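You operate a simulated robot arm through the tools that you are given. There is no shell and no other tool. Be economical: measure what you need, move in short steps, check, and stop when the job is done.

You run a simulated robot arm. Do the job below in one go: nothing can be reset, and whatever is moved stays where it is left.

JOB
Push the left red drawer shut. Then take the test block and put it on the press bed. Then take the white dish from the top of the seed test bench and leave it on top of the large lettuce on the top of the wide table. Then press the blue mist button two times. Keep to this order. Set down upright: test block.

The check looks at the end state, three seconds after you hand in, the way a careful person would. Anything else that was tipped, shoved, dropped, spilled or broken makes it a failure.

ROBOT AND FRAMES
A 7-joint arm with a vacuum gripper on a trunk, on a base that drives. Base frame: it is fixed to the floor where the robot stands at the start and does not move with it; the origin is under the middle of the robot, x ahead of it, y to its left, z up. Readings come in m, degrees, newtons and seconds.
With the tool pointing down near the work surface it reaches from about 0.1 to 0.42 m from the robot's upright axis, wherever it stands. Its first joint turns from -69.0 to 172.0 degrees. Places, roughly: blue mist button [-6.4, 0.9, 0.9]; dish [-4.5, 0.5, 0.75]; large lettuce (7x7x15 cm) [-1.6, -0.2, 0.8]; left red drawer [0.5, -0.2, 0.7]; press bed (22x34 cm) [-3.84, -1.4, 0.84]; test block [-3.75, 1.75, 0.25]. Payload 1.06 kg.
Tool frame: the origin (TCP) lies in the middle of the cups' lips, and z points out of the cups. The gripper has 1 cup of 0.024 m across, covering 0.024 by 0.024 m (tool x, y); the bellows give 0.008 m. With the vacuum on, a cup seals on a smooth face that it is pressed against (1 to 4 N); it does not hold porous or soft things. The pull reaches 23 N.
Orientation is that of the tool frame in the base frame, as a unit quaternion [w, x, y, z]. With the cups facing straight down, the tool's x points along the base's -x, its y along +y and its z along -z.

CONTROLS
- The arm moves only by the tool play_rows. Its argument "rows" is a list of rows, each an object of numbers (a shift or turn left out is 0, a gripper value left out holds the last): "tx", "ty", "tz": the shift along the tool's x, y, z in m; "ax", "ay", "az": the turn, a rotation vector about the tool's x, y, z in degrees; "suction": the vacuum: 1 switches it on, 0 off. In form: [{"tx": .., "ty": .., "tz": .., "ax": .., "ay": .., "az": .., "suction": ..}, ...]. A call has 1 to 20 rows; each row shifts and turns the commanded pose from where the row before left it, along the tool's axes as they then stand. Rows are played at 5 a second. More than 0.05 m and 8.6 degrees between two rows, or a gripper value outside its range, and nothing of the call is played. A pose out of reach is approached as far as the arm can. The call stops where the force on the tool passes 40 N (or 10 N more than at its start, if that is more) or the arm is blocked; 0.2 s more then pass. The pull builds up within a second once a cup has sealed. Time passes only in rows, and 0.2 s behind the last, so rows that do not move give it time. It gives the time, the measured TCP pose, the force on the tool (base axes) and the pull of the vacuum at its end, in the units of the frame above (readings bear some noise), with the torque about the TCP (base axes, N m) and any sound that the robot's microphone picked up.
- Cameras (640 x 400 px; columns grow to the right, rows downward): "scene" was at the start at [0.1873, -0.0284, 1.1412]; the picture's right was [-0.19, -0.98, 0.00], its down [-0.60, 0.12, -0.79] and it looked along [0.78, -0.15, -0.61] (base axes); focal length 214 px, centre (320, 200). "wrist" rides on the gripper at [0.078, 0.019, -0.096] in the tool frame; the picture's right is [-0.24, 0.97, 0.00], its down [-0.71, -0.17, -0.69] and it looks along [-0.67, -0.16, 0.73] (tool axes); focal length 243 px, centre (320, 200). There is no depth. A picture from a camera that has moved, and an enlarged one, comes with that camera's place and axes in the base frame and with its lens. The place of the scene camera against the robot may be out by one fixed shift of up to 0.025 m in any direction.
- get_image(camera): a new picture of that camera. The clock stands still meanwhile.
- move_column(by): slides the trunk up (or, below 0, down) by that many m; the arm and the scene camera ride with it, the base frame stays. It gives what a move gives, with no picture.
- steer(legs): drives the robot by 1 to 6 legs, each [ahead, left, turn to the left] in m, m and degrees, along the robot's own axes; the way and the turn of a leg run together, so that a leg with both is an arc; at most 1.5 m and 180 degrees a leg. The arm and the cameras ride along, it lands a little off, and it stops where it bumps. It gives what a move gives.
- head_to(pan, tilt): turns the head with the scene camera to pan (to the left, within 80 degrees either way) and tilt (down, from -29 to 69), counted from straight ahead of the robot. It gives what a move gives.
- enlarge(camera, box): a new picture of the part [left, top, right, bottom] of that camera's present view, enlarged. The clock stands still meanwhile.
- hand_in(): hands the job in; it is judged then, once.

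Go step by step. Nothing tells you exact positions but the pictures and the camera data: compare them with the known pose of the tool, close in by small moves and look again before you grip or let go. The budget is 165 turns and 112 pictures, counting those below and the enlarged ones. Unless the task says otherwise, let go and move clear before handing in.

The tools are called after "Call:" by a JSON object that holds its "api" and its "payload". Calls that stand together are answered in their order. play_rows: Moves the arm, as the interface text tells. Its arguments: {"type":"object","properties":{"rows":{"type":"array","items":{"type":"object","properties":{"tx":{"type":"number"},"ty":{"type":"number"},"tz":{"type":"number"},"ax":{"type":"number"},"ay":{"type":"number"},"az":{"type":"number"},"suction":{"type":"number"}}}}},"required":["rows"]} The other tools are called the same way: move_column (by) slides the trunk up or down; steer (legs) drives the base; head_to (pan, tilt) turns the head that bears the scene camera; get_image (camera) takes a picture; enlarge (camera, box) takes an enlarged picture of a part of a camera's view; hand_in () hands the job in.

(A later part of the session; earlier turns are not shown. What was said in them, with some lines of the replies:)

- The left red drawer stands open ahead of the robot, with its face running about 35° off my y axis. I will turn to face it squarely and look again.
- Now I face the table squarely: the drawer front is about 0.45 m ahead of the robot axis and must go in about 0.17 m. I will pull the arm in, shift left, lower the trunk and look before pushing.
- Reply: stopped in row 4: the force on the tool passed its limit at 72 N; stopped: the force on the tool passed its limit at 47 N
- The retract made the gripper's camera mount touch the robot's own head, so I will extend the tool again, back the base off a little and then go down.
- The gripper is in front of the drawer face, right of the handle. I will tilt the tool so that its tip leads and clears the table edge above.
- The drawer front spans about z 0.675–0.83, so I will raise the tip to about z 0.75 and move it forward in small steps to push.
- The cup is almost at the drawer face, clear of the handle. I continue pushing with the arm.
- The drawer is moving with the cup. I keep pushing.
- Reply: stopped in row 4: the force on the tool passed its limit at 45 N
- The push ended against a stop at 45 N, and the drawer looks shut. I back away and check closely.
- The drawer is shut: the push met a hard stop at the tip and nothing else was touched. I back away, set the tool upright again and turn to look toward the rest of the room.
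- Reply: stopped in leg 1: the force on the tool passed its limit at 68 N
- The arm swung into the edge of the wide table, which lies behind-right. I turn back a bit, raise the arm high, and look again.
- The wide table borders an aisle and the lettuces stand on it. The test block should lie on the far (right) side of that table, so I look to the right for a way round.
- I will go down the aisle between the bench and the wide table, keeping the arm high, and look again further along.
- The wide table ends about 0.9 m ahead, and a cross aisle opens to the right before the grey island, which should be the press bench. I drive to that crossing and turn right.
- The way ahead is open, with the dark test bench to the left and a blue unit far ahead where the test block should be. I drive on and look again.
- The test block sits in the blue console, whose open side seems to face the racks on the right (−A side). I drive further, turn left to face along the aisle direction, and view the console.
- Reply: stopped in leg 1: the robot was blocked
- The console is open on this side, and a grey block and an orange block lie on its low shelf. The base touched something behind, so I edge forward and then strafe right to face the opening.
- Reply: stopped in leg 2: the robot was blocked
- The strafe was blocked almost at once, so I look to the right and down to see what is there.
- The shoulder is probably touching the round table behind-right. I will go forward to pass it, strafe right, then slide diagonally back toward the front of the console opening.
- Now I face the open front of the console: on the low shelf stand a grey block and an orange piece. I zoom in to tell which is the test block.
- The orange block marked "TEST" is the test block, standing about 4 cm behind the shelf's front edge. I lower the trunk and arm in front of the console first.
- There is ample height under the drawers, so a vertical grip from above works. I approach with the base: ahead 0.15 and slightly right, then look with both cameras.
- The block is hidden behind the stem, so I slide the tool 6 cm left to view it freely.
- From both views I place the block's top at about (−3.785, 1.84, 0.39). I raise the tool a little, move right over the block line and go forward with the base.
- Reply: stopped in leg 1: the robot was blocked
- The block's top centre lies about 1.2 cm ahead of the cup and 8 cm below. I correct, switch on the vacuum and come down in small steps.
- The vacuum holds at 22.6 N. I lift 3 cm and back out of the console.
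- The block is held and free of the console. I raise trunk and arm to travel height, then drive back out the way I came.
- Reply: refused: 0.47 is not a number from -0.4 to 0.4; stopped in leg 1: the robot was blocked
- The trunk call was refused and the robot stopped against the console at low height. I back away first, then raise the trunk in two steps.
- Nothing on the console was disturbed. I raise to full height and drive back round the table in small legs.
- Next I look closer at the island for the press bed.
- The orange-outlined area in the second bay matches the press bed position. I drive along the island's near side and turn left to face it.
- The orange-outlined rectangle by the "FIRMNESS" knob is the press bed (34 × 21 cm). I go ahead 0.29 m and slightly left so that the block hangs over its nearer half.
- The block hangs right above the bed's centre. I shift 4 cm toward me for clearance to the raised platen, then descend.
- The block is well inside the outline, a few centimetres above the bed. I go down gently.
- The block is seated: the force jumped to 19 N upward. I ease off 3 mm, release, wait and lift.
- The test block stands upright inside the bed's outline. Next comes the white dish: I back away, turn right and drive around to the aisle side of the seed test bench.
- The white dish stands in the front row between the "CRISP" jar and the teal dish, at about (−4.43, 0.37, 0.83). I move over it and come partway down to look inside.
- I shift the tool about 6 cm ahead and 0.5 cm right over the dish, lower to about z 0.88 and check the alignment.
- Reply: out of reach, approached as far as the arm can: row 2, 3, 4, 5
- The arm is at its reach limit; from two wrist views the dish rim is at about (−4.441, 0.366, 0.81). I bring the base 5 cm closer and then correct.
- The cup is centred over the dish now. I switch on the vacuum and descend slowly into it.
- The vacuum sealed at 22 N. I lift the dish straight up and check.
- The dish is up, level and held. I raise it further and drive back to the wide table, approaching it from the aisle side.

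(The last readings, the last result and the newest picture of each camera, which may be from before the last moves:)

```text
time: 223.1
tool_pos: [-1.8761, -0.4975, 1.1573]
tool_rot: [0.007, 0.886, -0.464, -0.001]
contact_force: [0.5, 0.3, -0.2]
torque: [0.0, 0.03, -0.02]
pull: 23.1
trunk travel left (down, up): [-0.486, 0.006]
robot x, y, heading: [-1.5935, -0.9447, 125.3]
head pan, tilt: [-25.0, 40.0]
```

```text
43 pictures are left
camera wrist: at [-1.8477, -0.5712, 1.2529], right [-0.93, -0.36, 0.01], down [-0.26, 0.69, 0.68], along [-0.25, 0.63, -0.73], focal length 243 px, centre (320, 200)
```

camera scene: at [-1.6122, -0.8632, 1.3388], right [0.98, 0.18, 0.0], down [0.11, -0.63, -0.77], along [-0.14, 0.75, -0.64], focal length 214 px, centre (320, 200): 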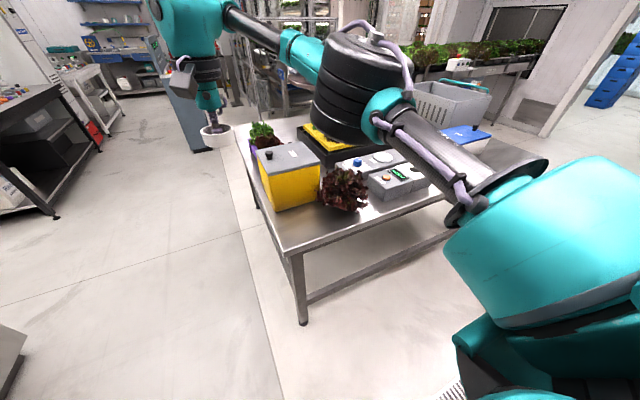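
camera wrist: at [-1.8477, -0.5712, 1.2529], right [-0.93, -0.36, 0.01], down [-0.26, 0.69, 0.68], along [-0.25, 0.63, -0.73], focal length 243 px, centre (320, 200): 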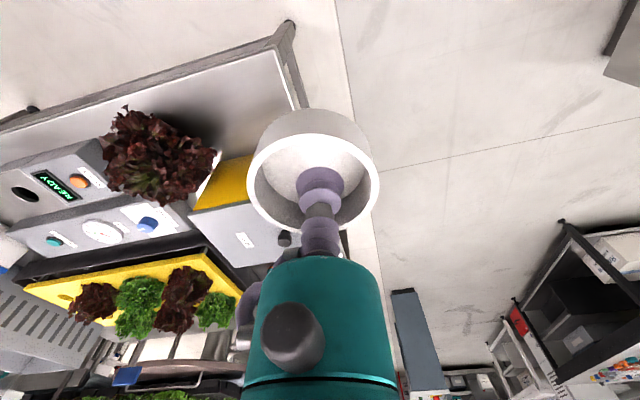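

The big dark-red lettuce at the table edge, beside the yellow box, is the target, at about (−1.62, −0.19). I strafe right and close in.

Call:
{"api": "steer", "payload": {"legs": [[0, -0.38, 0], [0.07, 0, 0]]}}

Call:
{"api": "head_to", "payload": {"pan": 0, "tilt": 40}}

Call:
{"api": "get_image", "payload": {"camera": "scene"}}

Call:
{"api": "get_image", "payload": {"camera": "wrist"}}

```text
time: 227.6
tool_pos: [-1.6044, -0.2193, 1.1569]
tool_rot: [0.007, 0.886, -0.464, 0.0]
contact_force: [-1.0, 0.0, 0.3]
torque: [0.02, -0.02, -0.03]
pull: 22.9
trunk travel left (down, up): [-0.486, 0.006]
robot x, y, heading: [-1.3182, -0.6658, 125.0]
head pan, tilt: [-25.0, 40.0]
```

```text
time: 228.4
tool_pos: [-1.6033, -0.2192, 1.1569]
tool_rot: [0.007, 0.886, -0.464, -0.001]
contact_force: [-0.3, -0.4, 0.7]
torque: [0.03, 0.02, 0.0]
pull: 22.4
trunk travel left (down, up): [-0.486, 0.006]
robot x, y, heading: [-1.3214, -0.6668, 125.4]
head pan, tilt: [0.0, 40.0]
```

```text
42 pictures are left
camera scene: at [-1.3747, -0.6006, 1.3387], right [0.82, 0.58, 0.0], down [0.37, -0.53, -0.77], along [-0.44, 0.63, -0.64], focal length 214 px, centre (320, 200)
```

scene: 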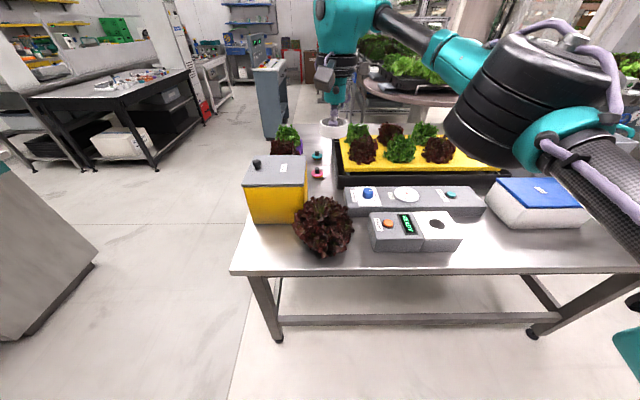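

```text
41 pictures are left
camera wrist: at [-1.5758, -0.294, 1.2529], right [-0.93, -0.36, 0.01], down [-0.26, 0.69, 0.68], along [-0.25, 0.63, -0.73], focal length 243 px, centre (320, 200)
```

wrist: 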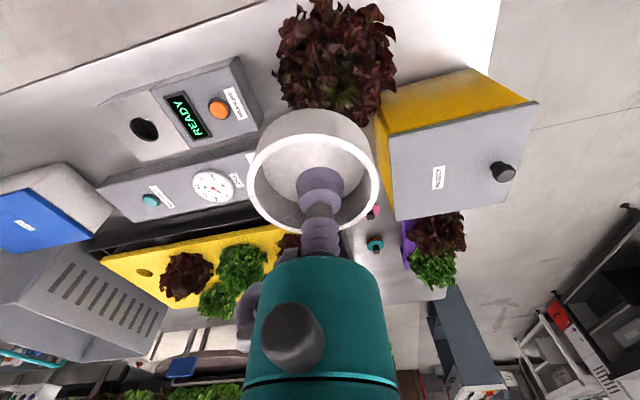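

The lettuce top is at about (−1.62, −0.22, 0.91), and the dish hangs nearly above it. I correct 1.5 cm left and descend partway.

Call:
{"api": "play_rows", "payload": {"rows": [{"tx": -0.006, "ty": 0.015}, {"tz": 0.04}, {"tz": 0.04}, {"tz": 0.04}, {"tz": 0.04}, {"tz": 0.02}]}}

Call:
{"api": "enlarge", "payload": {"camera": "scene", "box": [230, 130, 430, 260]}}

Call:
{"api": "get_image", "payload": {"camera": "wrist"}}

```text
time: 229.8
tool_pos: [-1.6216, -0.2263, 0.9771]
tool_rot: [0.008, 0.886, -0.464, -0.001]
contact_force: [1.0, -0.4, -0.5]
torque: [0.03, 0.0, -0.01]
pull: 22.8
trunk travel left (down, up): [-0.486, 0.006]
robot x, y, heading: [-1.3196, -0.6659, 125.2]
head pan, tilt: [0.0, 40.0]
```

```text
3.08 times, centred on (330, 195) of scene
camera zoom: at [-1.3748, -0.6007, 1.3387], right [0.82, 0.58, 0.0], down [0.37, -0.53, -0.77], along [-0.44, 0.63, -0.64], focal length 660 px, centre (289, 215)
```

zoom: 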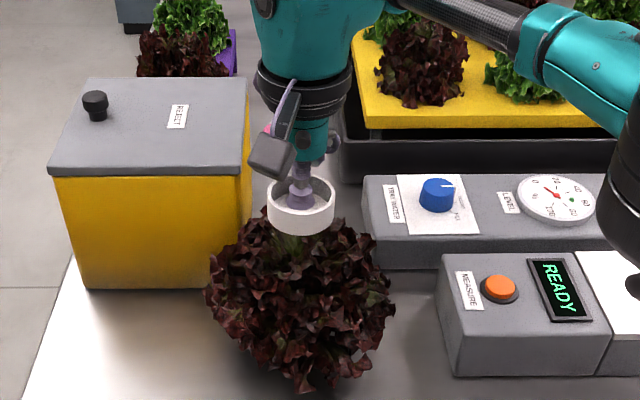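

```text
39 pictures are left
camera wrist: at [-1.5934, -0.2999, 1.0722], right [-0.93, -0.36, 0.01], down [-0.26, 0.69, 0.68], along [-0.25, 0.63, -0.73], focal length 243 px, centre (320, 200)
```

wrist: 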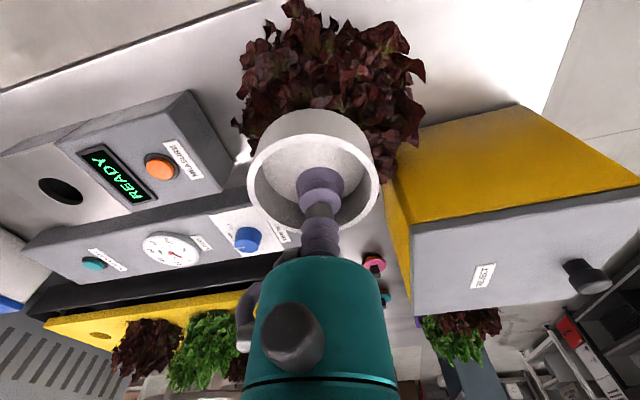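

The dish is a few centimetres above the lettuce. I nudge it 1.5 cm forward and 0.5 cm left to centre it, then lower gently until contact.

Call:
{"api": "play_rows", "payload": {"rows": [{"tx": -0.015, "ty": 0.005}, {"tz": 0.02}, {"tz": 0.01}, {"tz": 0.01}, {"tz": 0.005}]}}

Call:
{"api": "enlarge", "payload": {"camera": "scene", "box": [230, 130, 430, 260]}}

Call:
{"api": "get_image", "payload": {"camera": "wrist"}}

```text
time: 231.1
tool_pos: [-1.6328, -0.2166, 0.9307]
tool_rot: [0.007, 0.886, -0.464, -0.001]
contact_force: [-0.5, 0.2, -0.4]
torque: [-0.01, 0.0, 0.0]
pull: 23.3
trunk travel left (down, up): [-0.486, 0.006]
robot x, y, heading: [-1.322, -0.6656, 125.0]
head pan, tilt: [0.0, 40.0]
```

```text
3.08 times, centred on (330, 195) of scene
camera zoom: at [-1.3748, -0.6007, 1.3387], right [0.82, 0.58, 0.0], down [0.37, -0.53, -0.77], along [-0.44, 0.63, -0.64], focal length 660 px, centre (289, 215)
```

zoom: 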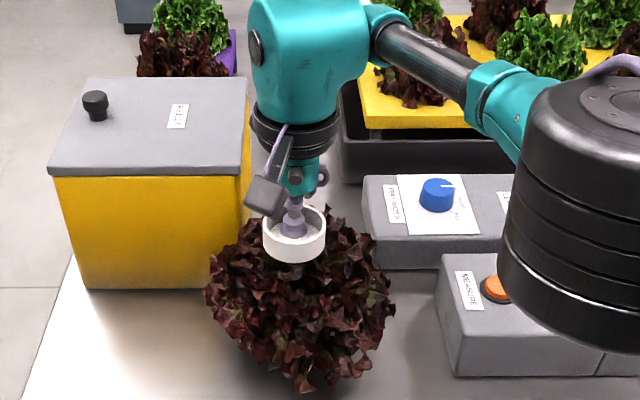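

```text
37 pictures are left
camera wrist: at [-1.606, -0.2912, 1.0274], right [-0.93, -0.36, 0.01], down [-0.26, 0.69, 0.68], along [-0.25, 0.63, -0.73], focal length 243 px, centre (320, 200)
```

wrist: 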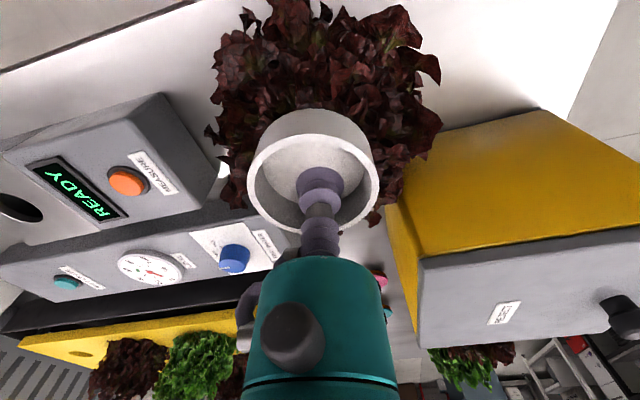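

Call:
{"api": "play_rows", "payload": {"rows": [{"tz": 0.005}, {"tz": 0.005}, {"tz": 0.005}, {"tz": 0.004}]}}

```text
time: 232.1
tool_pos: [-1.6333, -0.2167, 0.914]
tool_rot: [0.007, 0.886, -0.464, 0.0]
contact_force: [0.1, -1.0, -0.4]
torque: [0.02, -0.01, 0.02]
pull: 23.3
trunk travel left (down, up): [-0.486, 0.006]
robot x, y, heading: [-1.3238, -0.6666, 125.1]
head pan, tilt: [0.0, 40.0]
```

Call:
{"api": "play_rows", "payload": {"rows": [{"tz": 0.004}, {"tz": 0.004}, {"tz": 0.004}]}}

Call:
{"api": "enlarge", "payload": {"camera": "scene", "box": [260, 150, 400, 260]}}

```text
time: 232.8
tool_pos: [-1.6331, -0.2179, 0.901]
tool_rot: [0.007, 0.886, -0.464, -0.001]
contact_force: [0.1, 0.4, 0.3]
torque: [0.04, 0.0, 0.01]
pull: 22.5
trunk travel left (down, up): [-0.486, 0.006]
robot x, y, heading: [-1.3232, -0.6626, 125.2]
head pan, tilt: [0.0, 40.0]
```

```text
3.64 times, centred on (330, 205) of scene
camera zoom: at [-1.3748, -0.6007, 1.3387], right [0.82, 0.58, 0.0], down [0.37, -0.53, -0.77], along [-0.44, 0.63, -0.64], focal length 780 px, centre (284, 182)
```

zoom: 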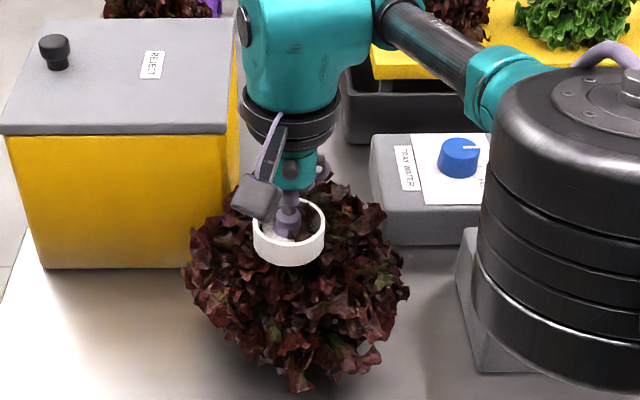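

Call:
{"api": "play_rows", "payload": {"rows": [{"tz": 0.004}, {"tz": 0.004}, {"tz": 0.004}]}}

```text
time: 233.7
tool_pos: [-1.6342, -0.2193, 0.8931]
tool_rot: [0.008, 0.886, -0.464, -0.005]
contact_force: [1.3, -1.0, 18.5]
torque: [0.26, 0.01, -0.01]
pull: 22.6
trunk travel left (down, up): [-0.486, 0.006]
robot x, y, heading: [-1.3226, -0.6651, 125.5]
head pan, tilt: [0.0, 40.0]
```

Contact came at z 0.895, but the torque shows the support is off-centre by about 1.4 cm in +y. I lift 1 cm, shift, and set down again.

Call:
{"api": "play_rows", "payload": {"rows": [{"tz": -0.006}, {"tz": -0.008}, {"tx": -0.012, "ty": -0.0145}, {"tz": 0.004}, {"tz": 0.004}, {"tz": 0.003}]}}

Call:
{"api": "play_rows", "payload": {"rows": [{"tz": 0.002}]}}

```text
time: 235.1
tool_pos: [-1.6282, -0.2071, 0.8934]
tool_rot: [0.007, 0.886, -0.463, -0.001]
contact_force: [-1.0, -1.9, 3.0]
torque: [0.02, 0.07, 0.0]
pull: 23.3
out of reach, approached as far as the arm can: row 3, 5
trunk travel left (down, up): [-0.486, 0.006]
robot x, y, heading: [-1.3221, -0.6667, 125.3]
head pan, tilt: [0.0, 40.0]
```

```text
time: 235.4
tool_pos: [-1.6281, -0.2082, 0.8935]
tool_rot: [0.007, 0.886, -0.464, -0.003]
contact_force: [0.5, -1.6, 10.3]
torque: [0.1, 0.09, 0.02]
pull: 23.1
trunk travel left (down, up): [-0.486, 0.006]
robot x, y, heading: [-1.3228, -0.6626, 125.2]
head pan, tilt: [0.0, 40.0]
```

The support is still about 1.3 cm further ahead, and the arm is at its reach limit. I lift, bring the base 2 cm closer and set down again.

Call:
{"api": "play_rows", "payload": {"rows": [{"tz": -0.008}, {"tz": -0.01}]}}

Call:
{"api": "steer", "payload": {"legs": [[0.03, 0, 0]]}}

```text
time: 236.1
tool_pos: [-1.6292, -0.2065, 0.9078]
tool_rot: [0.008, 0.886, -0.464, 0.0]
contact_force: [-0.2, 0.2, -0.6]
torque: [0.04, 0.03, 0.01]
pull: 23.1
trunk travel left (down, up): [-0.486, 0.006]
robot x, y, heading: [-1.3219, -0.6646, 125.3]
head pan, tilt: [0.0, 40.0]
```

```text
time: 236.9
tool_pos: [-1.6464, -0.1819, 0.9068]
tool_rot: [0.008, 0.885, -0.465, 0.0]
contact_force: [-1.0, -0.5, -0.4]
torque: [0.02, 0.01, -0.01]
pull: 23.2
trunk travel left (down, up): [-0.486, 0.006]
robot x, y, heading: [-1.3396, -0.64, 125.4]
head pan, tilt: [0.0, 40.0]
```

Call:
{"api": "play_rows", "payload": {"rows": [{"tx": 0.008}, {"tz": 0.006}, {"tz": 0.004}, {"tz": 0.003}]}}

Call:
{"api": "play_rows", "payload": {"rows": [{"tz": 0.002}]}}

```text
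time: 237.9
tool_pos: [-1.6404, -0.1896, 0.897]
tool_rot: [0.008, 0.885, -0.465, -0.001]
contact_force: [0.0, 0.2, -1.1]
torque: [0.02, 0.03, -0.02]
pull: 22.8
trunk travel left (down, up): [-0.486, 0.006]
robot x, y, heading: [-1.3404, -0.6408, 125.2]
head pan, tilt: [0.0, 40.0]
```

```text
time: 238.3
tool_pos: [-1.642, -0.1888, 0.895]
tool_rot: [0.007, 0.886, -0.464, -0.001]
contact_force: [0.0, -0.7, 3.0]
torque: [-0.05, -0.04, -0.01]
pull: 23.0
trunk travel left (down, up): [-0.486, 0.006]
robot x, y, heading: [-1.3376, -0.6442, 125.1]
head pan, tilt: [0.0, 40.0]
```

Call:
{"api": "play_rows", "payload": {"rows": [{"tz": 0.002}]}}

Call:
{"api": "play_rows", "payload": {"rows": [{}]}}

```text
time: 238.7
tool_pos: [-1.6423, -0.189, 0.8932]
tool_rot: [0.007, 0.885, -0.465, -0.004]
contact_force: [-0.1, 0.7, 9.5]
torque: [-0.06, -0.07, 0.0]
pull: 22.6
trunk travel left (down, up): [-0.486, 0.006]
robot x, y, heading: [-1.3397, -0.6416, 125.2]
head pan, tilt: [0.0, 40.0]
```

```text
time: 239.1
tool_pos: [-1.6413, -0.1886, 0.8937]
tool_rot: [0.006, 0.886, -0.464, -0.002]
contact_force: [-0.2, 1.1, 12.1]
torque: [-0.01, -0.06, -0.02]
pull: 23.3
trunk travel left (down, up): [-0.486, 0.006]
robot x, y, heading: [-1.341, -0.6429, 125.2]
head pan, tilt: [0.0, 40.0]
```

The load is now centred within about 5 mm. I release here, wait, and lift gently.

Call:
{"api": "play_rows", "payload": {"rows": [{"tz": -0.002}, {"suction": 0}, {}, {}, {}, {}, {}, {"tz": -0.003}, {"tz": -0.005}, {"tz": -0.01}, {"tz": -0.03}, {"tz": -0.04}, {"tz": -0.04}, {"tz": -0.04}, {"tz": -0.04}]}}

Call:
{"api": "enlarge", "payload": {"camera": "scene", "box": [230, 130, 430, 280]}}

Call:
{"api": "get_image", "payload": {"camera": "wrist"}}

```text
time: 242.3
tool_pos: [-1.6387, -0.1859, 1.1021]
tool_rot: [0.007, 0.885, -0.465, 0.0]
contact_force: [0.1, -0.7, -0.5]
torque: [-0.02, 0.0, 0.01]
pull: 0.1
trunk travel left (down, up): [-0.486, 0.006]
robot x, y, heading: [-1.3378, -0.64, 125.2]
head pan, tilt: [0.0, 40.0]
```

```text
2.67 times, centred on (330, 205) of scene
camera zoom: at [-1.3919, -0.5769, 1.3388], right [0.82, 0.58, 0.0], down [0.37, -0.52, -0.77], along [-0.44, 0.63, -0.64], focal length 572 px, centre (293, 187)
```

zoom: 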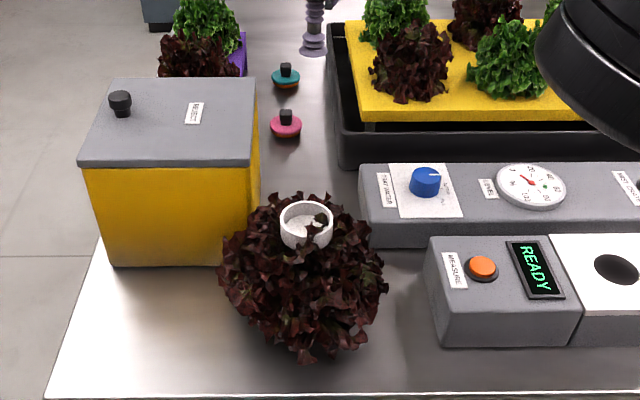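

```text
34 pictures are left
camera wrist: at [-1.6124, -0.2599, 1.1974], right [-0.93, -0.36, 0.01], down [-0.26, 0.69, 0.68], along [-0.25, 0.63, -0.73], focal length 243 px, centre (320, 200)
```

wrist: 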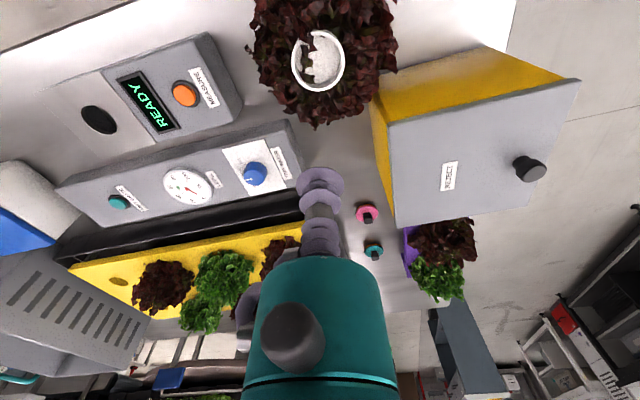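

The dish sits level on the large lettuce. Now for the blue mist button: I back off and drive through the cross aisle toward the far corner to look for it.

Call:
{"api": "play_rows", "payload": {"rows": [{"tx": 0.02, "tz": -0.04}, {"tx": 0.02, "tz": -0.02}]}}

Call:
{"api": "steer", "payload": {"legs": [[-0.1, 0, 0], [0, 0.95, -0.4], [1.5, 0, 0], [0.55, 0.35, 0]]}}

Call:
{"api": "head_to", "payload": {"pan": 25, "tilt": 15}}

Call:
{"api": "get_image", "payload": {"camera": "scene"}}

```text
time: 242.9
tool_pos: [-1.616, -0.2171, 1.1624]
tool_rot: [0.008, 0.886, -0.464, -0.001]
contact_force: [-0.8, -0.3, 0.8]
torque: [-0.04, -0.02, -0.02]
pull: 0.0
trunk travel left (down, up): [-0.486, 0.006]
robot x, y, heading: [-1.3381, -0.6413, 125.3]
head pan, tilt: [0.0, 40.0]
```

```text
time: 262.6
tool_pos: [-3.8063, 0.6305, 1.1612]
tool_rot: [0.008, 0.886, -0.464, -0.001]
contact_force: [-0.4, -0.7, 0.1]
torque: [0.01, 0.02, 0.01]
pull: 0.0
trunk travel left (down, up): [-0.486, 0.006]
robot x, y, heading: [-3.5295, 0.2089, 125.2]
head pan, tilt: [0.0, 40.0]
```

```text
time: 263.5
tool_pos: [-3.8055, 0.63, 1.162]
tool_rot: [0.007, 0.886, -0.464, -0.002]
contact_force: [-0.3, -0.2, -0.2]
torque: [-0.06, -0.03, 0.0]
pull: 0.0
trunk travel left (down, up): [-0.486, 0.006]
robot x, y, heading: [-3.5288, 0.2082, 125.1]
head pan, tilt: [25.0, 15.0]
```

```text
33 pictures are left
camera scene: at [-3.6135, 0.2484, 1.3782], right [0.5, 0.87, 0.0], down [0.23, -0.13, -0.97], along [-0.84, 0.48, -0.26], focal length 214 px, centre (320, 200)
```

scene: 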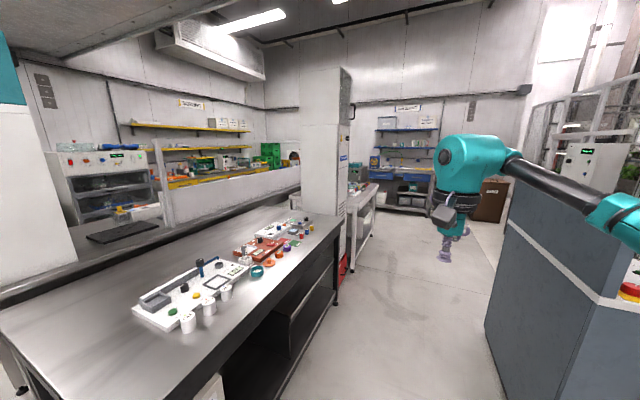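

Call:
{"api": "enlarge", "payload": {"camera": "scene", "box": [40, 110, 360, 260]}}

```text
2.00 times, centred on (200, 185) of scene
camera zoom: at [-3.6135, 0.2484, 1.3782], right [0.5, 0.87, 0.0], down [0.23, -0.13, -0.97], along [-0.84, 0.48, -0.26], focal length 429 px, centre (560, 230)
```

zoom: 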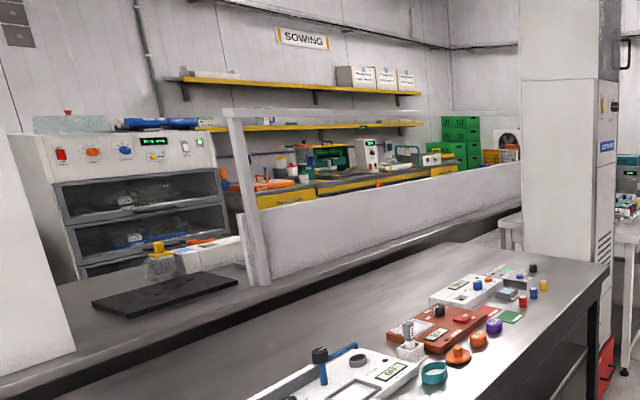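

The mist button should be behind the low divider beyond the seed bench, in the sowing area. I back into the gap beside the island and slide left along it to look round the end of the counter.

Call:
{"api": "steer", "payload": {"legs": [[-0.52, 0, -0.3], [0, 1.4, 0]]}}

Call:
{"api": "head_to", "payload": {"pan": 30, "tilt": 15}}

Call:
{"api": "get_image", "payload": {"camera": "scene"}}

```text
time: 278.6
tool_pos: [-4.6549, -0.5976, 1.1613]
tool_rot: [0.007, 0.885, -0.466, -0.001]
contact_force: [0.0, -0.4, 0.5]
torque: [0.0, 0.01, -0.01]
pull: 0.0
trunk travel left (down, up): [-0.486, 0.006]
robot x, y, heading: [-4.382, -1.0214, 124.9]
head pan, tilt: [25.0, 15.0]
```

```text
time: 279.3
tool_pos: [-4.6551, -0.5966, 1.163]
tool_rot: [0.008, 0.885, -0.466, -0.001]
contact_force: [0.4, -0.4, -0.8]
torque: [-0.04, -0.01, 0.0]
pull: 0.0
trunk travel left (down, up): [-0.486, 0.006]
robot x, y, heading: [-4.3805, -1.0228, 125.0]
head pan, tilt: [30.0, 15.0]
```

```text
31 pictures are left
camera scene: at [-4.4679, -0.9881, 1.3783], right [0.42, 0.91, 0.0], down [0.23, -0.11, -0.97], along [-0.88, 0.41, -0.26], focal length 214 px, centre (320, 200)
```

scene: 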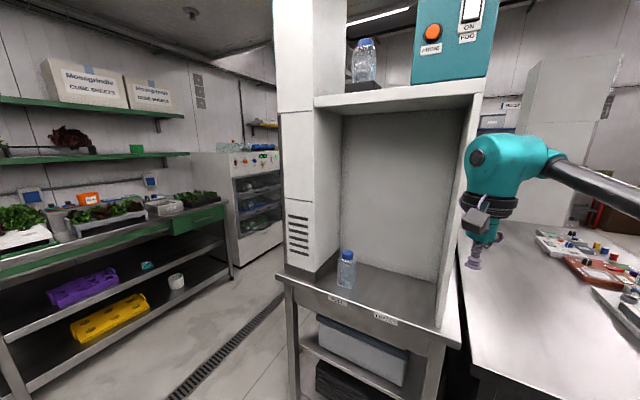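

Beyond the fogging booth there is an aisle (with the drain) leading to the sowing area. I turn left, drive past the booth and turn right into that aisle.

Call:
{"api": "steer", "payload": {"legs": [[0, 0, 90], [1.2, 0.05, 0], [0, 0, -90]]}}

Call:
{"api": "head_to", "payload": {"pan": -10, "tilt": 18}}

Call:
{"api": "get_image", "payload": {"camera": "scene"}}

```text
time: 293.1
tool_pos: [-5.6105, -1.3351, 1.1619]
tool_rot: [0.007, 0.887, -0.462, -0.001]
contact_force: [-0.8, 0.4, -0.1]
torque: [0.02, 0.01, -0.01]
pull: 0.0
trunk travel left (down, up): [-0.486, 0.006]
robot x, y, heading: [-5.3306, -1.7587, 125.3]
head pan, tilt: [30.0, 15.0]
```

```text
time: 294.1
tool_pos: [-5.6124, -1.3356, 1.163]
tool_rot: [0.008, 0.886, -0.463, -0.001]
contact_force: [-0.4, -0.4, -0.2]
torque: [0.02, -0.01, -0.02]
pull: 0.0
trunk travel left (down, up): [-0.486, 0.006]
robot x, y, heading: [-5.3317, -1.7565, 125.5]
head pan, tilt: [-10.0, 18.0]
```

```text
30 pictures are left
camera scene: at [-5.3769, -1.6791, 1.3734], right [0.9, 0.43, 0.0], down [0.13, -0.28, -0.95], along [-0.41, 0.86, -0.31], focal length 214 px, centre (320, 200)
```

scene: 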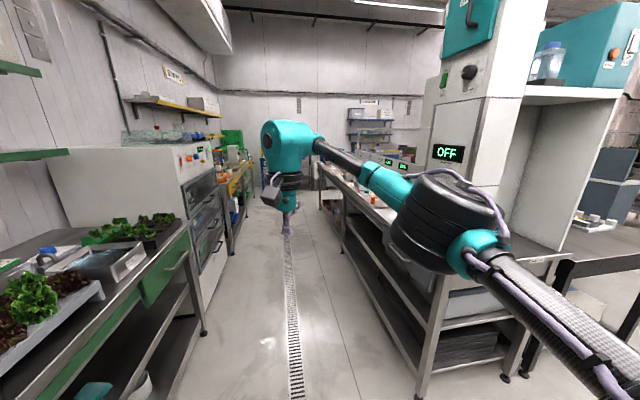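

The aisle is clear; the button should be on the right-hand counter about 2.8 m ahead. I drive closer and look.

Call:
{"api": "steer", "payload": {"legs": [[1.5, 0, -0.5], [0.4, 0, 0]]}}

Call:
{"api": "head_to", "payload": {"pan": -30, "tilt": 30}}

Call:
{"api": "get_image", "payload": {"camera": "scene"}}

```text
time: 303.7
tool_pos: [-6.6909, 0.2415, 1.1609]
tool_rot: [0.007, 0.881, -0.472, -0.001]
contact_force: [0.1, 0.4, 1.0]
torque: [0.0, 0.01, 0.04]
pull: 0.1
trunk travel left (down, up): [-0.486, 0.006]
robot x, y, heading: [-6.4208, -0.1906, 124.3]
head pan, tilt: [-10.0, 18.0]
```

```text
time: 304.5
tool_pos: [-6.6914, 0.2399, 1.162]
tool_rot: [0.007, 0.881, -0.472, -0.001]
contact_force: [0.3, 0.0, 0.7]
torque: [0.01, 0.01, 0.0]
pull: 0.0
trunk travel left (down, up): [-0.486, 0.006]
robot x, y, heading: [-6.422, -0.1891, 124.2]
head pan, tilt: [-30.0, 30.0]
```

```text
29 pictures are left
camera scene: at [-6.431, -0.1028, 1.3541], right [1.0, 0.07, 0.0], down [0.04, -0.5, -0.87], along [-0.06, 0.86, -0.5], focal length 214 px, centre (320, 200)
```

scene: 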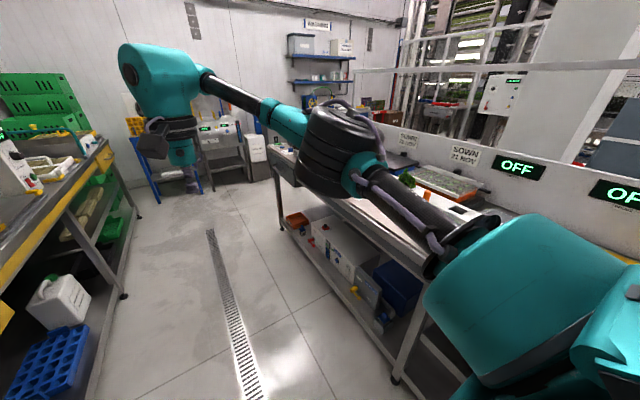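

Call:
{"api": "steer", "payload": {"legs": [[0.75, 0.1, 0.6], [0, 0, -90]]}}

Call:
{"api": "head_to", "payload": {"pan": 0, "tilt": 35}}

Call:
{"api": "get_image", "payload": {"camera": "scene"}}

```text
time: 312.5
tool_pos: [-6.5019, 0.6433, 1.1627]
tool_rot: [-0.005, -0.292, 0.957, 0.005]
contact_force: [-0.3, 0.8, -0.4]
torque: [-0.02, 0.0, 0.03]
pull: 0.1
trunk travel left (down, up): [-0.486, 0.006]
robot x, y, heading: [-6.9309, 0.3741, 34.6]
head pan, tilt: [-30.0, 30.0]
```

```text
time: 313.4
tool_pos: [-6.5012, 0.6442, 1.1627]
tool_rot: [-0.005, -0.291, 0.957, 0.006]
contact_force: [-0.2, -0.7, 0.1]
torque: [0.01, 0.01, 0.02]
pull: 0.1
trunk travel left (down, up): [-0.486, 0.006]
robot x, y, heading: [-6.9359, 0.373, 34.4]
head pan, tilt: [0.0, 35.0]
```

```text
28 pictures are left
camera scene: at [-6.8496, 0.4154, 1.3463], right [0.56, -0.83, 0.0], down [-0.47, -0.32, -0.82], along [0.68, 0.46, -0.57], focal length 214 px, centre (320, 200)
```

scene: 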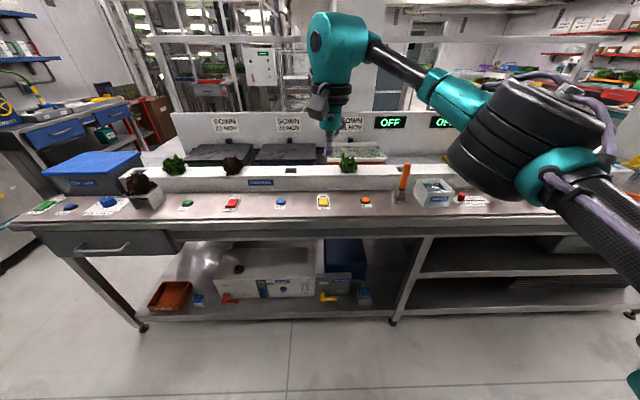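

Call:
{"api": "enlarge", "payload": {"camera": "scene", "box": [170, 130, 400, 230]}}

Call:
{"api": "enlarge", "payload": {"camera": "scene", "box": [20, 150, 220, 250]}}

```text
2.78 times, centred on (285, 180) of scene
camera zoom: at [-6.8496, 0.4154, 1.3463], right [0.56, -0.83, 0.0], down [-0.47, -0.32, -0.82], along [0.68, 0.46, -0.57], focal length 597 px, centre (417, 256)
```

zoom: 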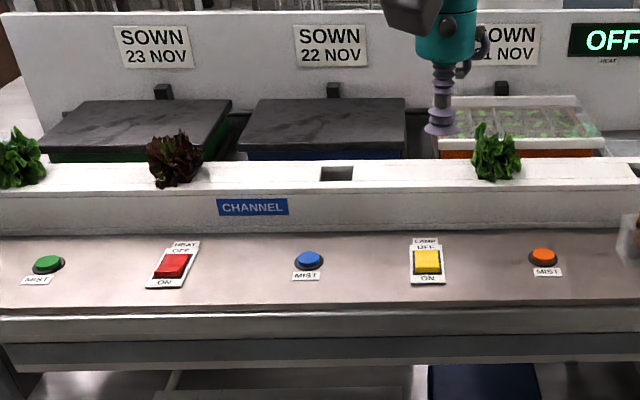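

```text
3.20 times, centred on (120, 200) of scene
camera zoom: at [-6.8496, 0.4154, 1.3463], right [0.56, -0.83, 0.0], down [-0.47, -0.32, -0.82], along [0.68, 0.46, -0.57], focal length 686 px, centre (960, 200)
```

zoom: 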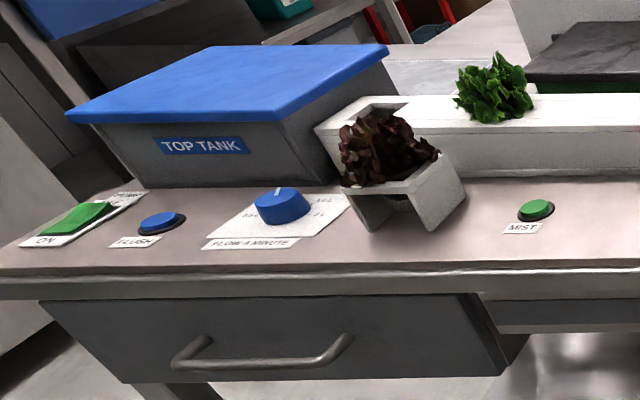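

The blue MIST button lies in the counter's front strip at about (−6.41, 0.87, 0.90). I move the base 0.2 ahead and 0.13 left, then lower partway and look.

Call:
{"api": "steer", "payload": {"legs": [[0.19, 0.13, 0.3]]}}

Call:
{"api": "play_rows", "payload": {"rows": [{"tz": 0.04}, {"tz": 0.04}, {"tz": 0.04}]}}

Call:
{"api": "get_image", "payload": {"camera": "wrist"}}

Call:
{"api": "get_image", "payload": {"camera": "scene"}}

```text
time: 315.2
tool_pos: [-6.4222, 0.86, 1.161]
tool_rot: [-0.005, -0.294, 0.956, 0.005]
contact_force: [0.1, -0.3, -0.2]
torque: [-0.02, 0.0, -0.01]
pull: 0.1
trunk travel left (down, up): [-0.486, 0.006]
robot x, y, heading: [-6.851, 0.5859, 34.4]
head pan, tilt: [0.0, 35.0]
```

```text
time: 316.0
tool_pos: [-6.4218, 0.8603, 1.0427]
tool_rot: [-0.005, -0.294, 0.956, 0.007]
contact_force: [-1.1, -0.2, -0.3]
torque: [-0.01, 0.0, 0.03]
pull: 0.1
trunk travel left (down, up): [-0.486, 0.006]
robot x, y, heading: [-6.8452, 0.5852, 34.9]
head pan, tilt: [0.0, 35.0]
```

```text
25 pictures are left
camera wrist: at [-6.4995, 0.8306, 1.1378], right [-0.35, 0.94, 0.01], down [0.69, 0.25, 0.68], along [0.63, 0.25, -0.73], focal length 243 px, centre (320, 200)
```

wrist: 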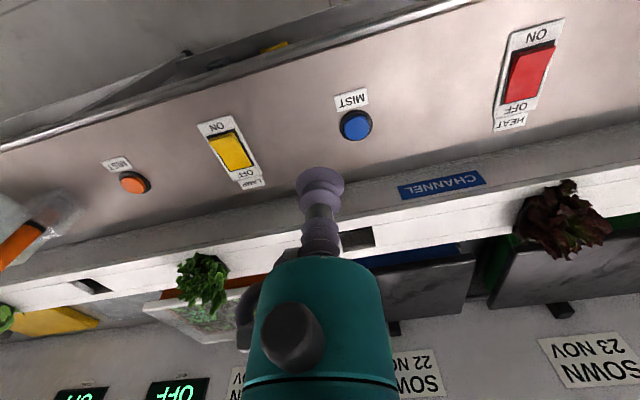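

```text
24 pictures are left
camera scene: at [-6.7677, 0.629, 1.3462], right [0.57, -0.82, 0.0], down [-0.47, -0.33, -0.82], along [0.67, 0.47, -0.57], focal length 214 px, centre (320, 200)
```

scene: 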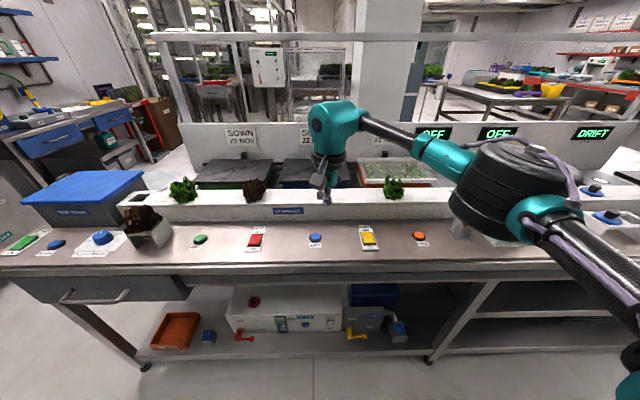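

Call:
{"api": "steer", "payload": {"legs": [[0.05, 0.033, 0]]}}

Call:
{"api": "play_rows", "payload": {"rows": [{"tz": 0.04}, {"tz": 0.04}]}}

Call:
{"api": "get_image", "payload": {"camera": "wrist"}}

Call:
{"api": "enlarge", "payload": {"camera": "scene", "box": [240, 150, 420, 270]}}

```text
time: 317.0
tool_pos: [-6.4011, 0.9156, 1.0416]
tool_rot: [-0.005, -0.293, 0.956, 0.006]
contact_force: [0.3, 0.0, -0.4]
torque: [0.0, -0.03, 0.0]
pull: 0.1
trunk travel left (down, up): [-0.486, 0.006]
robot x, y, heading: [-6.8245, 0.6439, 34.4]
head pan, tilt: [0.0, 35.0]
```

```text
time: 317.6
tool_pos: [-6.4013, 0.9158, 0.962]
tool_rot: [-0.005, -0.294, 0.956, 0.006]
contact_force: [-1.7, -0.1, 0.6]
torque: [0.02, 0.03, 0.03]
pull: 0.1
trunk travel left (down, up): [-0.486, 0.006]
robot x, y, heading: [-6.8279, 0.6417, 34.6]
head pan, tilt: [0.0, 35.0]
```

```text
23 pictures are left
camera wrist: at [-6.4785, 0.8868, 1.0588], right [-0.35, 0.94, 0.01], down [0.69, 0.25, 0.68], along [0.63, 0.25, -0.73], focal length 243 px, centre (320, 200)
```

wrist: 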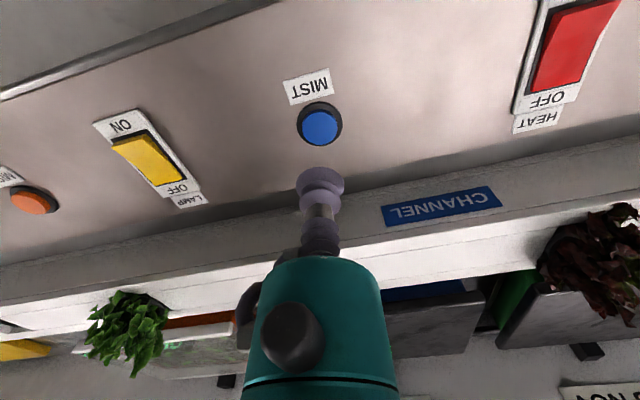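

```text
3.33 times, centred on (330, 210) of scene
camera zoom: at [-6.7461, 0.6844, 1.3462], right [0.57, -0.82, 0.0], down [-0.47, -0.33, -0.82], along [0.67, 0.47, -0.57], focal length 715 px, centre (287, 167)
```

zoom: 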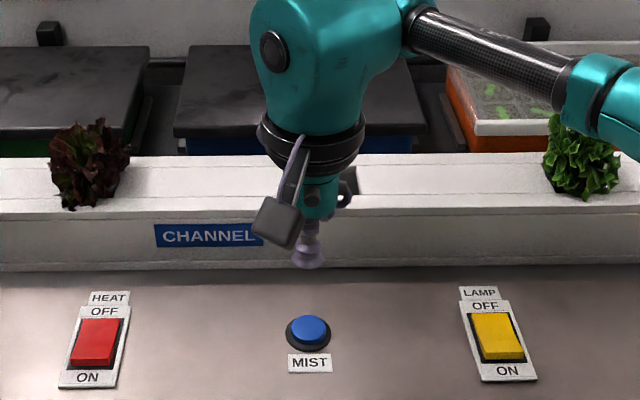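

The button top is at about (−6.390, 0.922, 0.86). I move 1.3 cm ahead and come down to just above it.

Call:
{"api": "play_rows", "payload": {"rows": [{"tx": -0.013}, {"tz": 0.04}, {"tz": 0.03}, {"tz": 0.01}]}}

Call:
{"api": "get_image", "payload": {"camera": "wrist"}}

Call:
{"api": "enlarge", "payload": {"camera": "scene", "box": [270, 180, 390, 260]}}

```text
time: 318.6
tool_pos: [-6.3912, 0.9235, 0.8822]
tool_rot: [-0.005, -0.294, 0.956, 0.006]
contact_force: [-0.1, -0.2, 0.1]
torque: [0.0, -0.01, 0.02]
pull: 0.1
trunk travel left (down, up): [-0.486, 0.006]
robot x, y, heading: [-6.8278, 0.6429, 34.7]
head pan, tilt: [0.0, 35.0]
```

```text
21 pictures are left
camera wrist: at [-6.4688, 0.8949, 0.9782], right [-0.35, 0.94, 0.01], down [0.69, 0.25, 0.68], along [0.63, 0.25, -0.73], focal length 243 px, centre (320, 200)
```

wrist: 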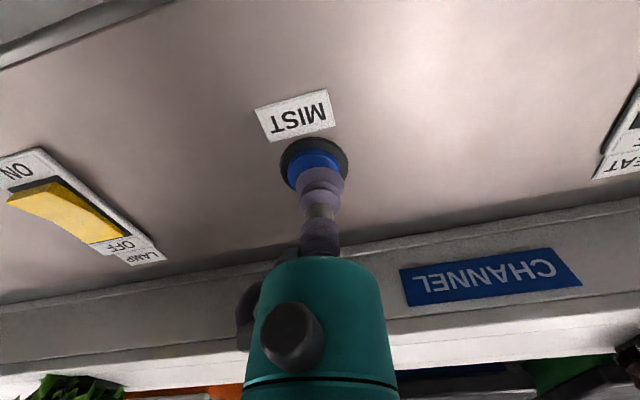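

```text
5.00 times, centred on (330, 220) of scene
camera zoom: at [-6.7462, 0.6843, 1.3463], right [0.57, -0.82, 0.0], down [-0.47, -0.33, -0.82], along [0.67, 0.47, -0.57], focal length 1072 px, centre (270, 100)
```

zoom: 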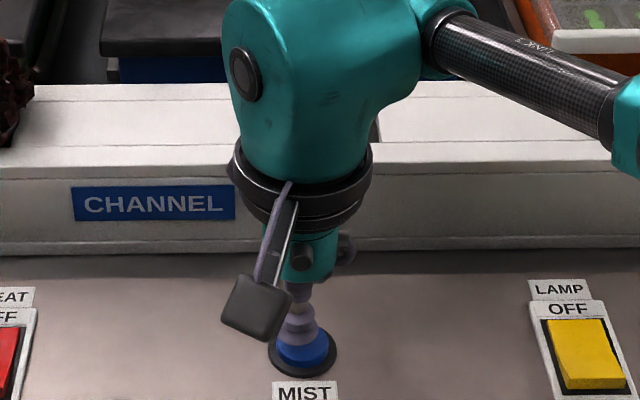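

The cup is right above the blue button. First press now, in small steps.

Call:
{"api": "play_rows", "payload": {"rows": [{"tx": 0.003, "tz": 0.006}, {"tz": 0.005}, {"tz": 0.004}, {"tz": 0.003}]}}

```text
time: 319.6
tool_pos: [-6.3952, 0.9228, 0.8648]
tool_rot: [-0.003, -0.293, 0.956, 0.006]
contact_force: [-0.5, 1.2, 1.3]
torque: [-0.01, -0.07, 0.0]
pull: 0.2
trunk travel left (down, up): [-0.486, 0.006]
robot x, y, heading: [-6.8258, 0.6414, 34.6]
head pan, tilt: [0.0, 35.0]
heard: click
```

A click was heard: the first press counts. I lift clear and hold a moment before the second press.

Call:
{"api": "play_rows", "payload": {"rows": [{"tz": -0.01}, {"tz": -0.012}, {}, {}, {}]}}

Call:
{"api": "enlarge", "payload": {"camera": "scene", "box": [240, 120, 480, 260]}}

```text
time: 320.8
tool_pos: [-6.3951, 0.9225, 0.8875]
tool_rot: [-0.005, -0.294, 0.956, 0.006]
contact_force: [0.0, -1.0, 0.3]
torque: [-0.01, 0.03, 0.0]
pull: 0.1
trunk travel left (down, up): [-0.486, 0.006]
robot x, y, heading: [-6.8253, 0.6412, 34.7]
head pan, tilt: [0.0, 35.0]
```

```text
2.67 times, centred on (360, 190) of scene
camera zoom: at [-6.7462, 0.6844, 1.3463], right [0.57, -0.82, 0.0], down [-0.47, -0.33, -0.82], along [0.67, 0.47, -0.57], focal length 572 px, centre (213, 227)
```

zoom: 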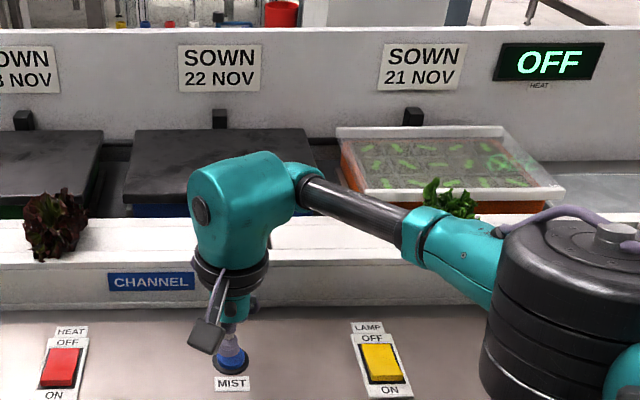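

Call:
{"api": "play_rows", "payload": {"rows": [{"tz": 0.01}, {"tz": 0.006}, {"tz": 0.004}, {"tz": 0.003}]}}

```text
time: 321.8
tool_pos: [-6.3948, 0.9223, 0.8641]
tool_rot: [-0.003, -0.293, 0.956, 0.006]
contact_force: [-1.0, 0.3, 3.4]
torque: [0.04, 0.0, -0.02]
pull: 0.1
trunk travel left (down, up): [-0.486, 0.006]
robot x, y, heading: [-6.8291, 0.641, 34.8]
head pan, tilt: [0.0, 35.0]
heard: click
```

The second click was heard. I lift straight up, back away and check the area.

Call:
{"api": "play_rows", "payload": {"rows": [{"tz": -0.02}, {"tz": -0.04}, {"tz": -0.04}, {"tz": -0.04}, {"tz": -0.04}, {"tz": -0.04}]}}

Call:
{"api": "steer", "payload": {"legs": [[-0.15, 0, 0]]}}

Call:
{"api": "get_image", "payload": {"camera": "scene"}}

```text
time: 323.2
tool_pos: [-6.3931, 0.9204, 1.0845]
tool_rot: [-0.005, -0.295, 0.956, 0.006]
contact_force: [-0.1, -0.1, 0.1]
torque: [0.02, 0.0, -0.02]
pull: 0.0
trunk travel left (down, up): [-0.486, 0.006]
robot x, y, heading: [-6.8266, 0.6402, 34.7]
head pan, tilt: [0.0, 35.0]
```

```text
time: 324.6
tool_pos: [-6.5153, 0.8368, 1.0836]
tool_rot: [-0.005, -0.294, 0.956, 0.006]
contact_force: [0.6, 0.8, 0.6]
torque: [0.03, -0.04, -0.01]
pull: 0.2
trunk travel left (down, up): [-0.486, 0.006]
robot x, y, heading: [-6.949, 0.5578, 34.8]
head pan, tilt: [0.0, 35.0]
```

```text
18 pictures are left
camera scene: at [-6.8686, 0.5996, 1.3464], right [0.57, -0.82, 0.0], down [-0.47, -0.33, -0.82], along [0.67, 0.47, -0.57], focal length 214 px, centre (320, 200)
```

scene: 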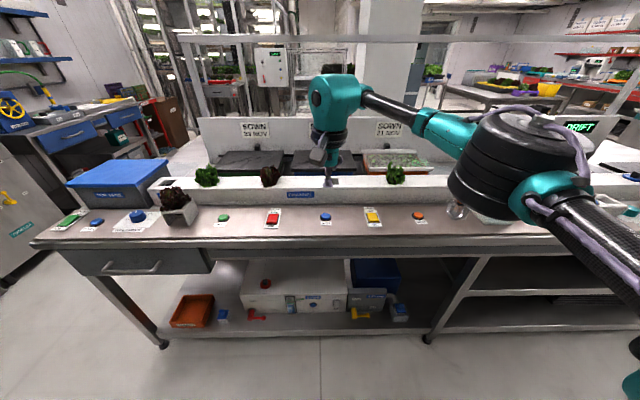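

Everything here is undisturbed, both presses clicked, and the arm is clear. I hand in.

Call:
{"api": "hand_in", "payload": {}}

```text
The job is handed in.
```

The job is handed in, with all four steps done in order:
- **Drawer:** the left red drawer is pushed shut against its stop.
- **Test block:** it stands upright inside the outline of the press bed.
- **White dish:** it rests level on the large lettuce.
- **Blue mist button:** I pressed it twice and heard a click each time.

Along the way the gripper bumped the edge of the wide table, and the robot bumped the round table and the console. I saw nothing moved or knocked over afterwards.
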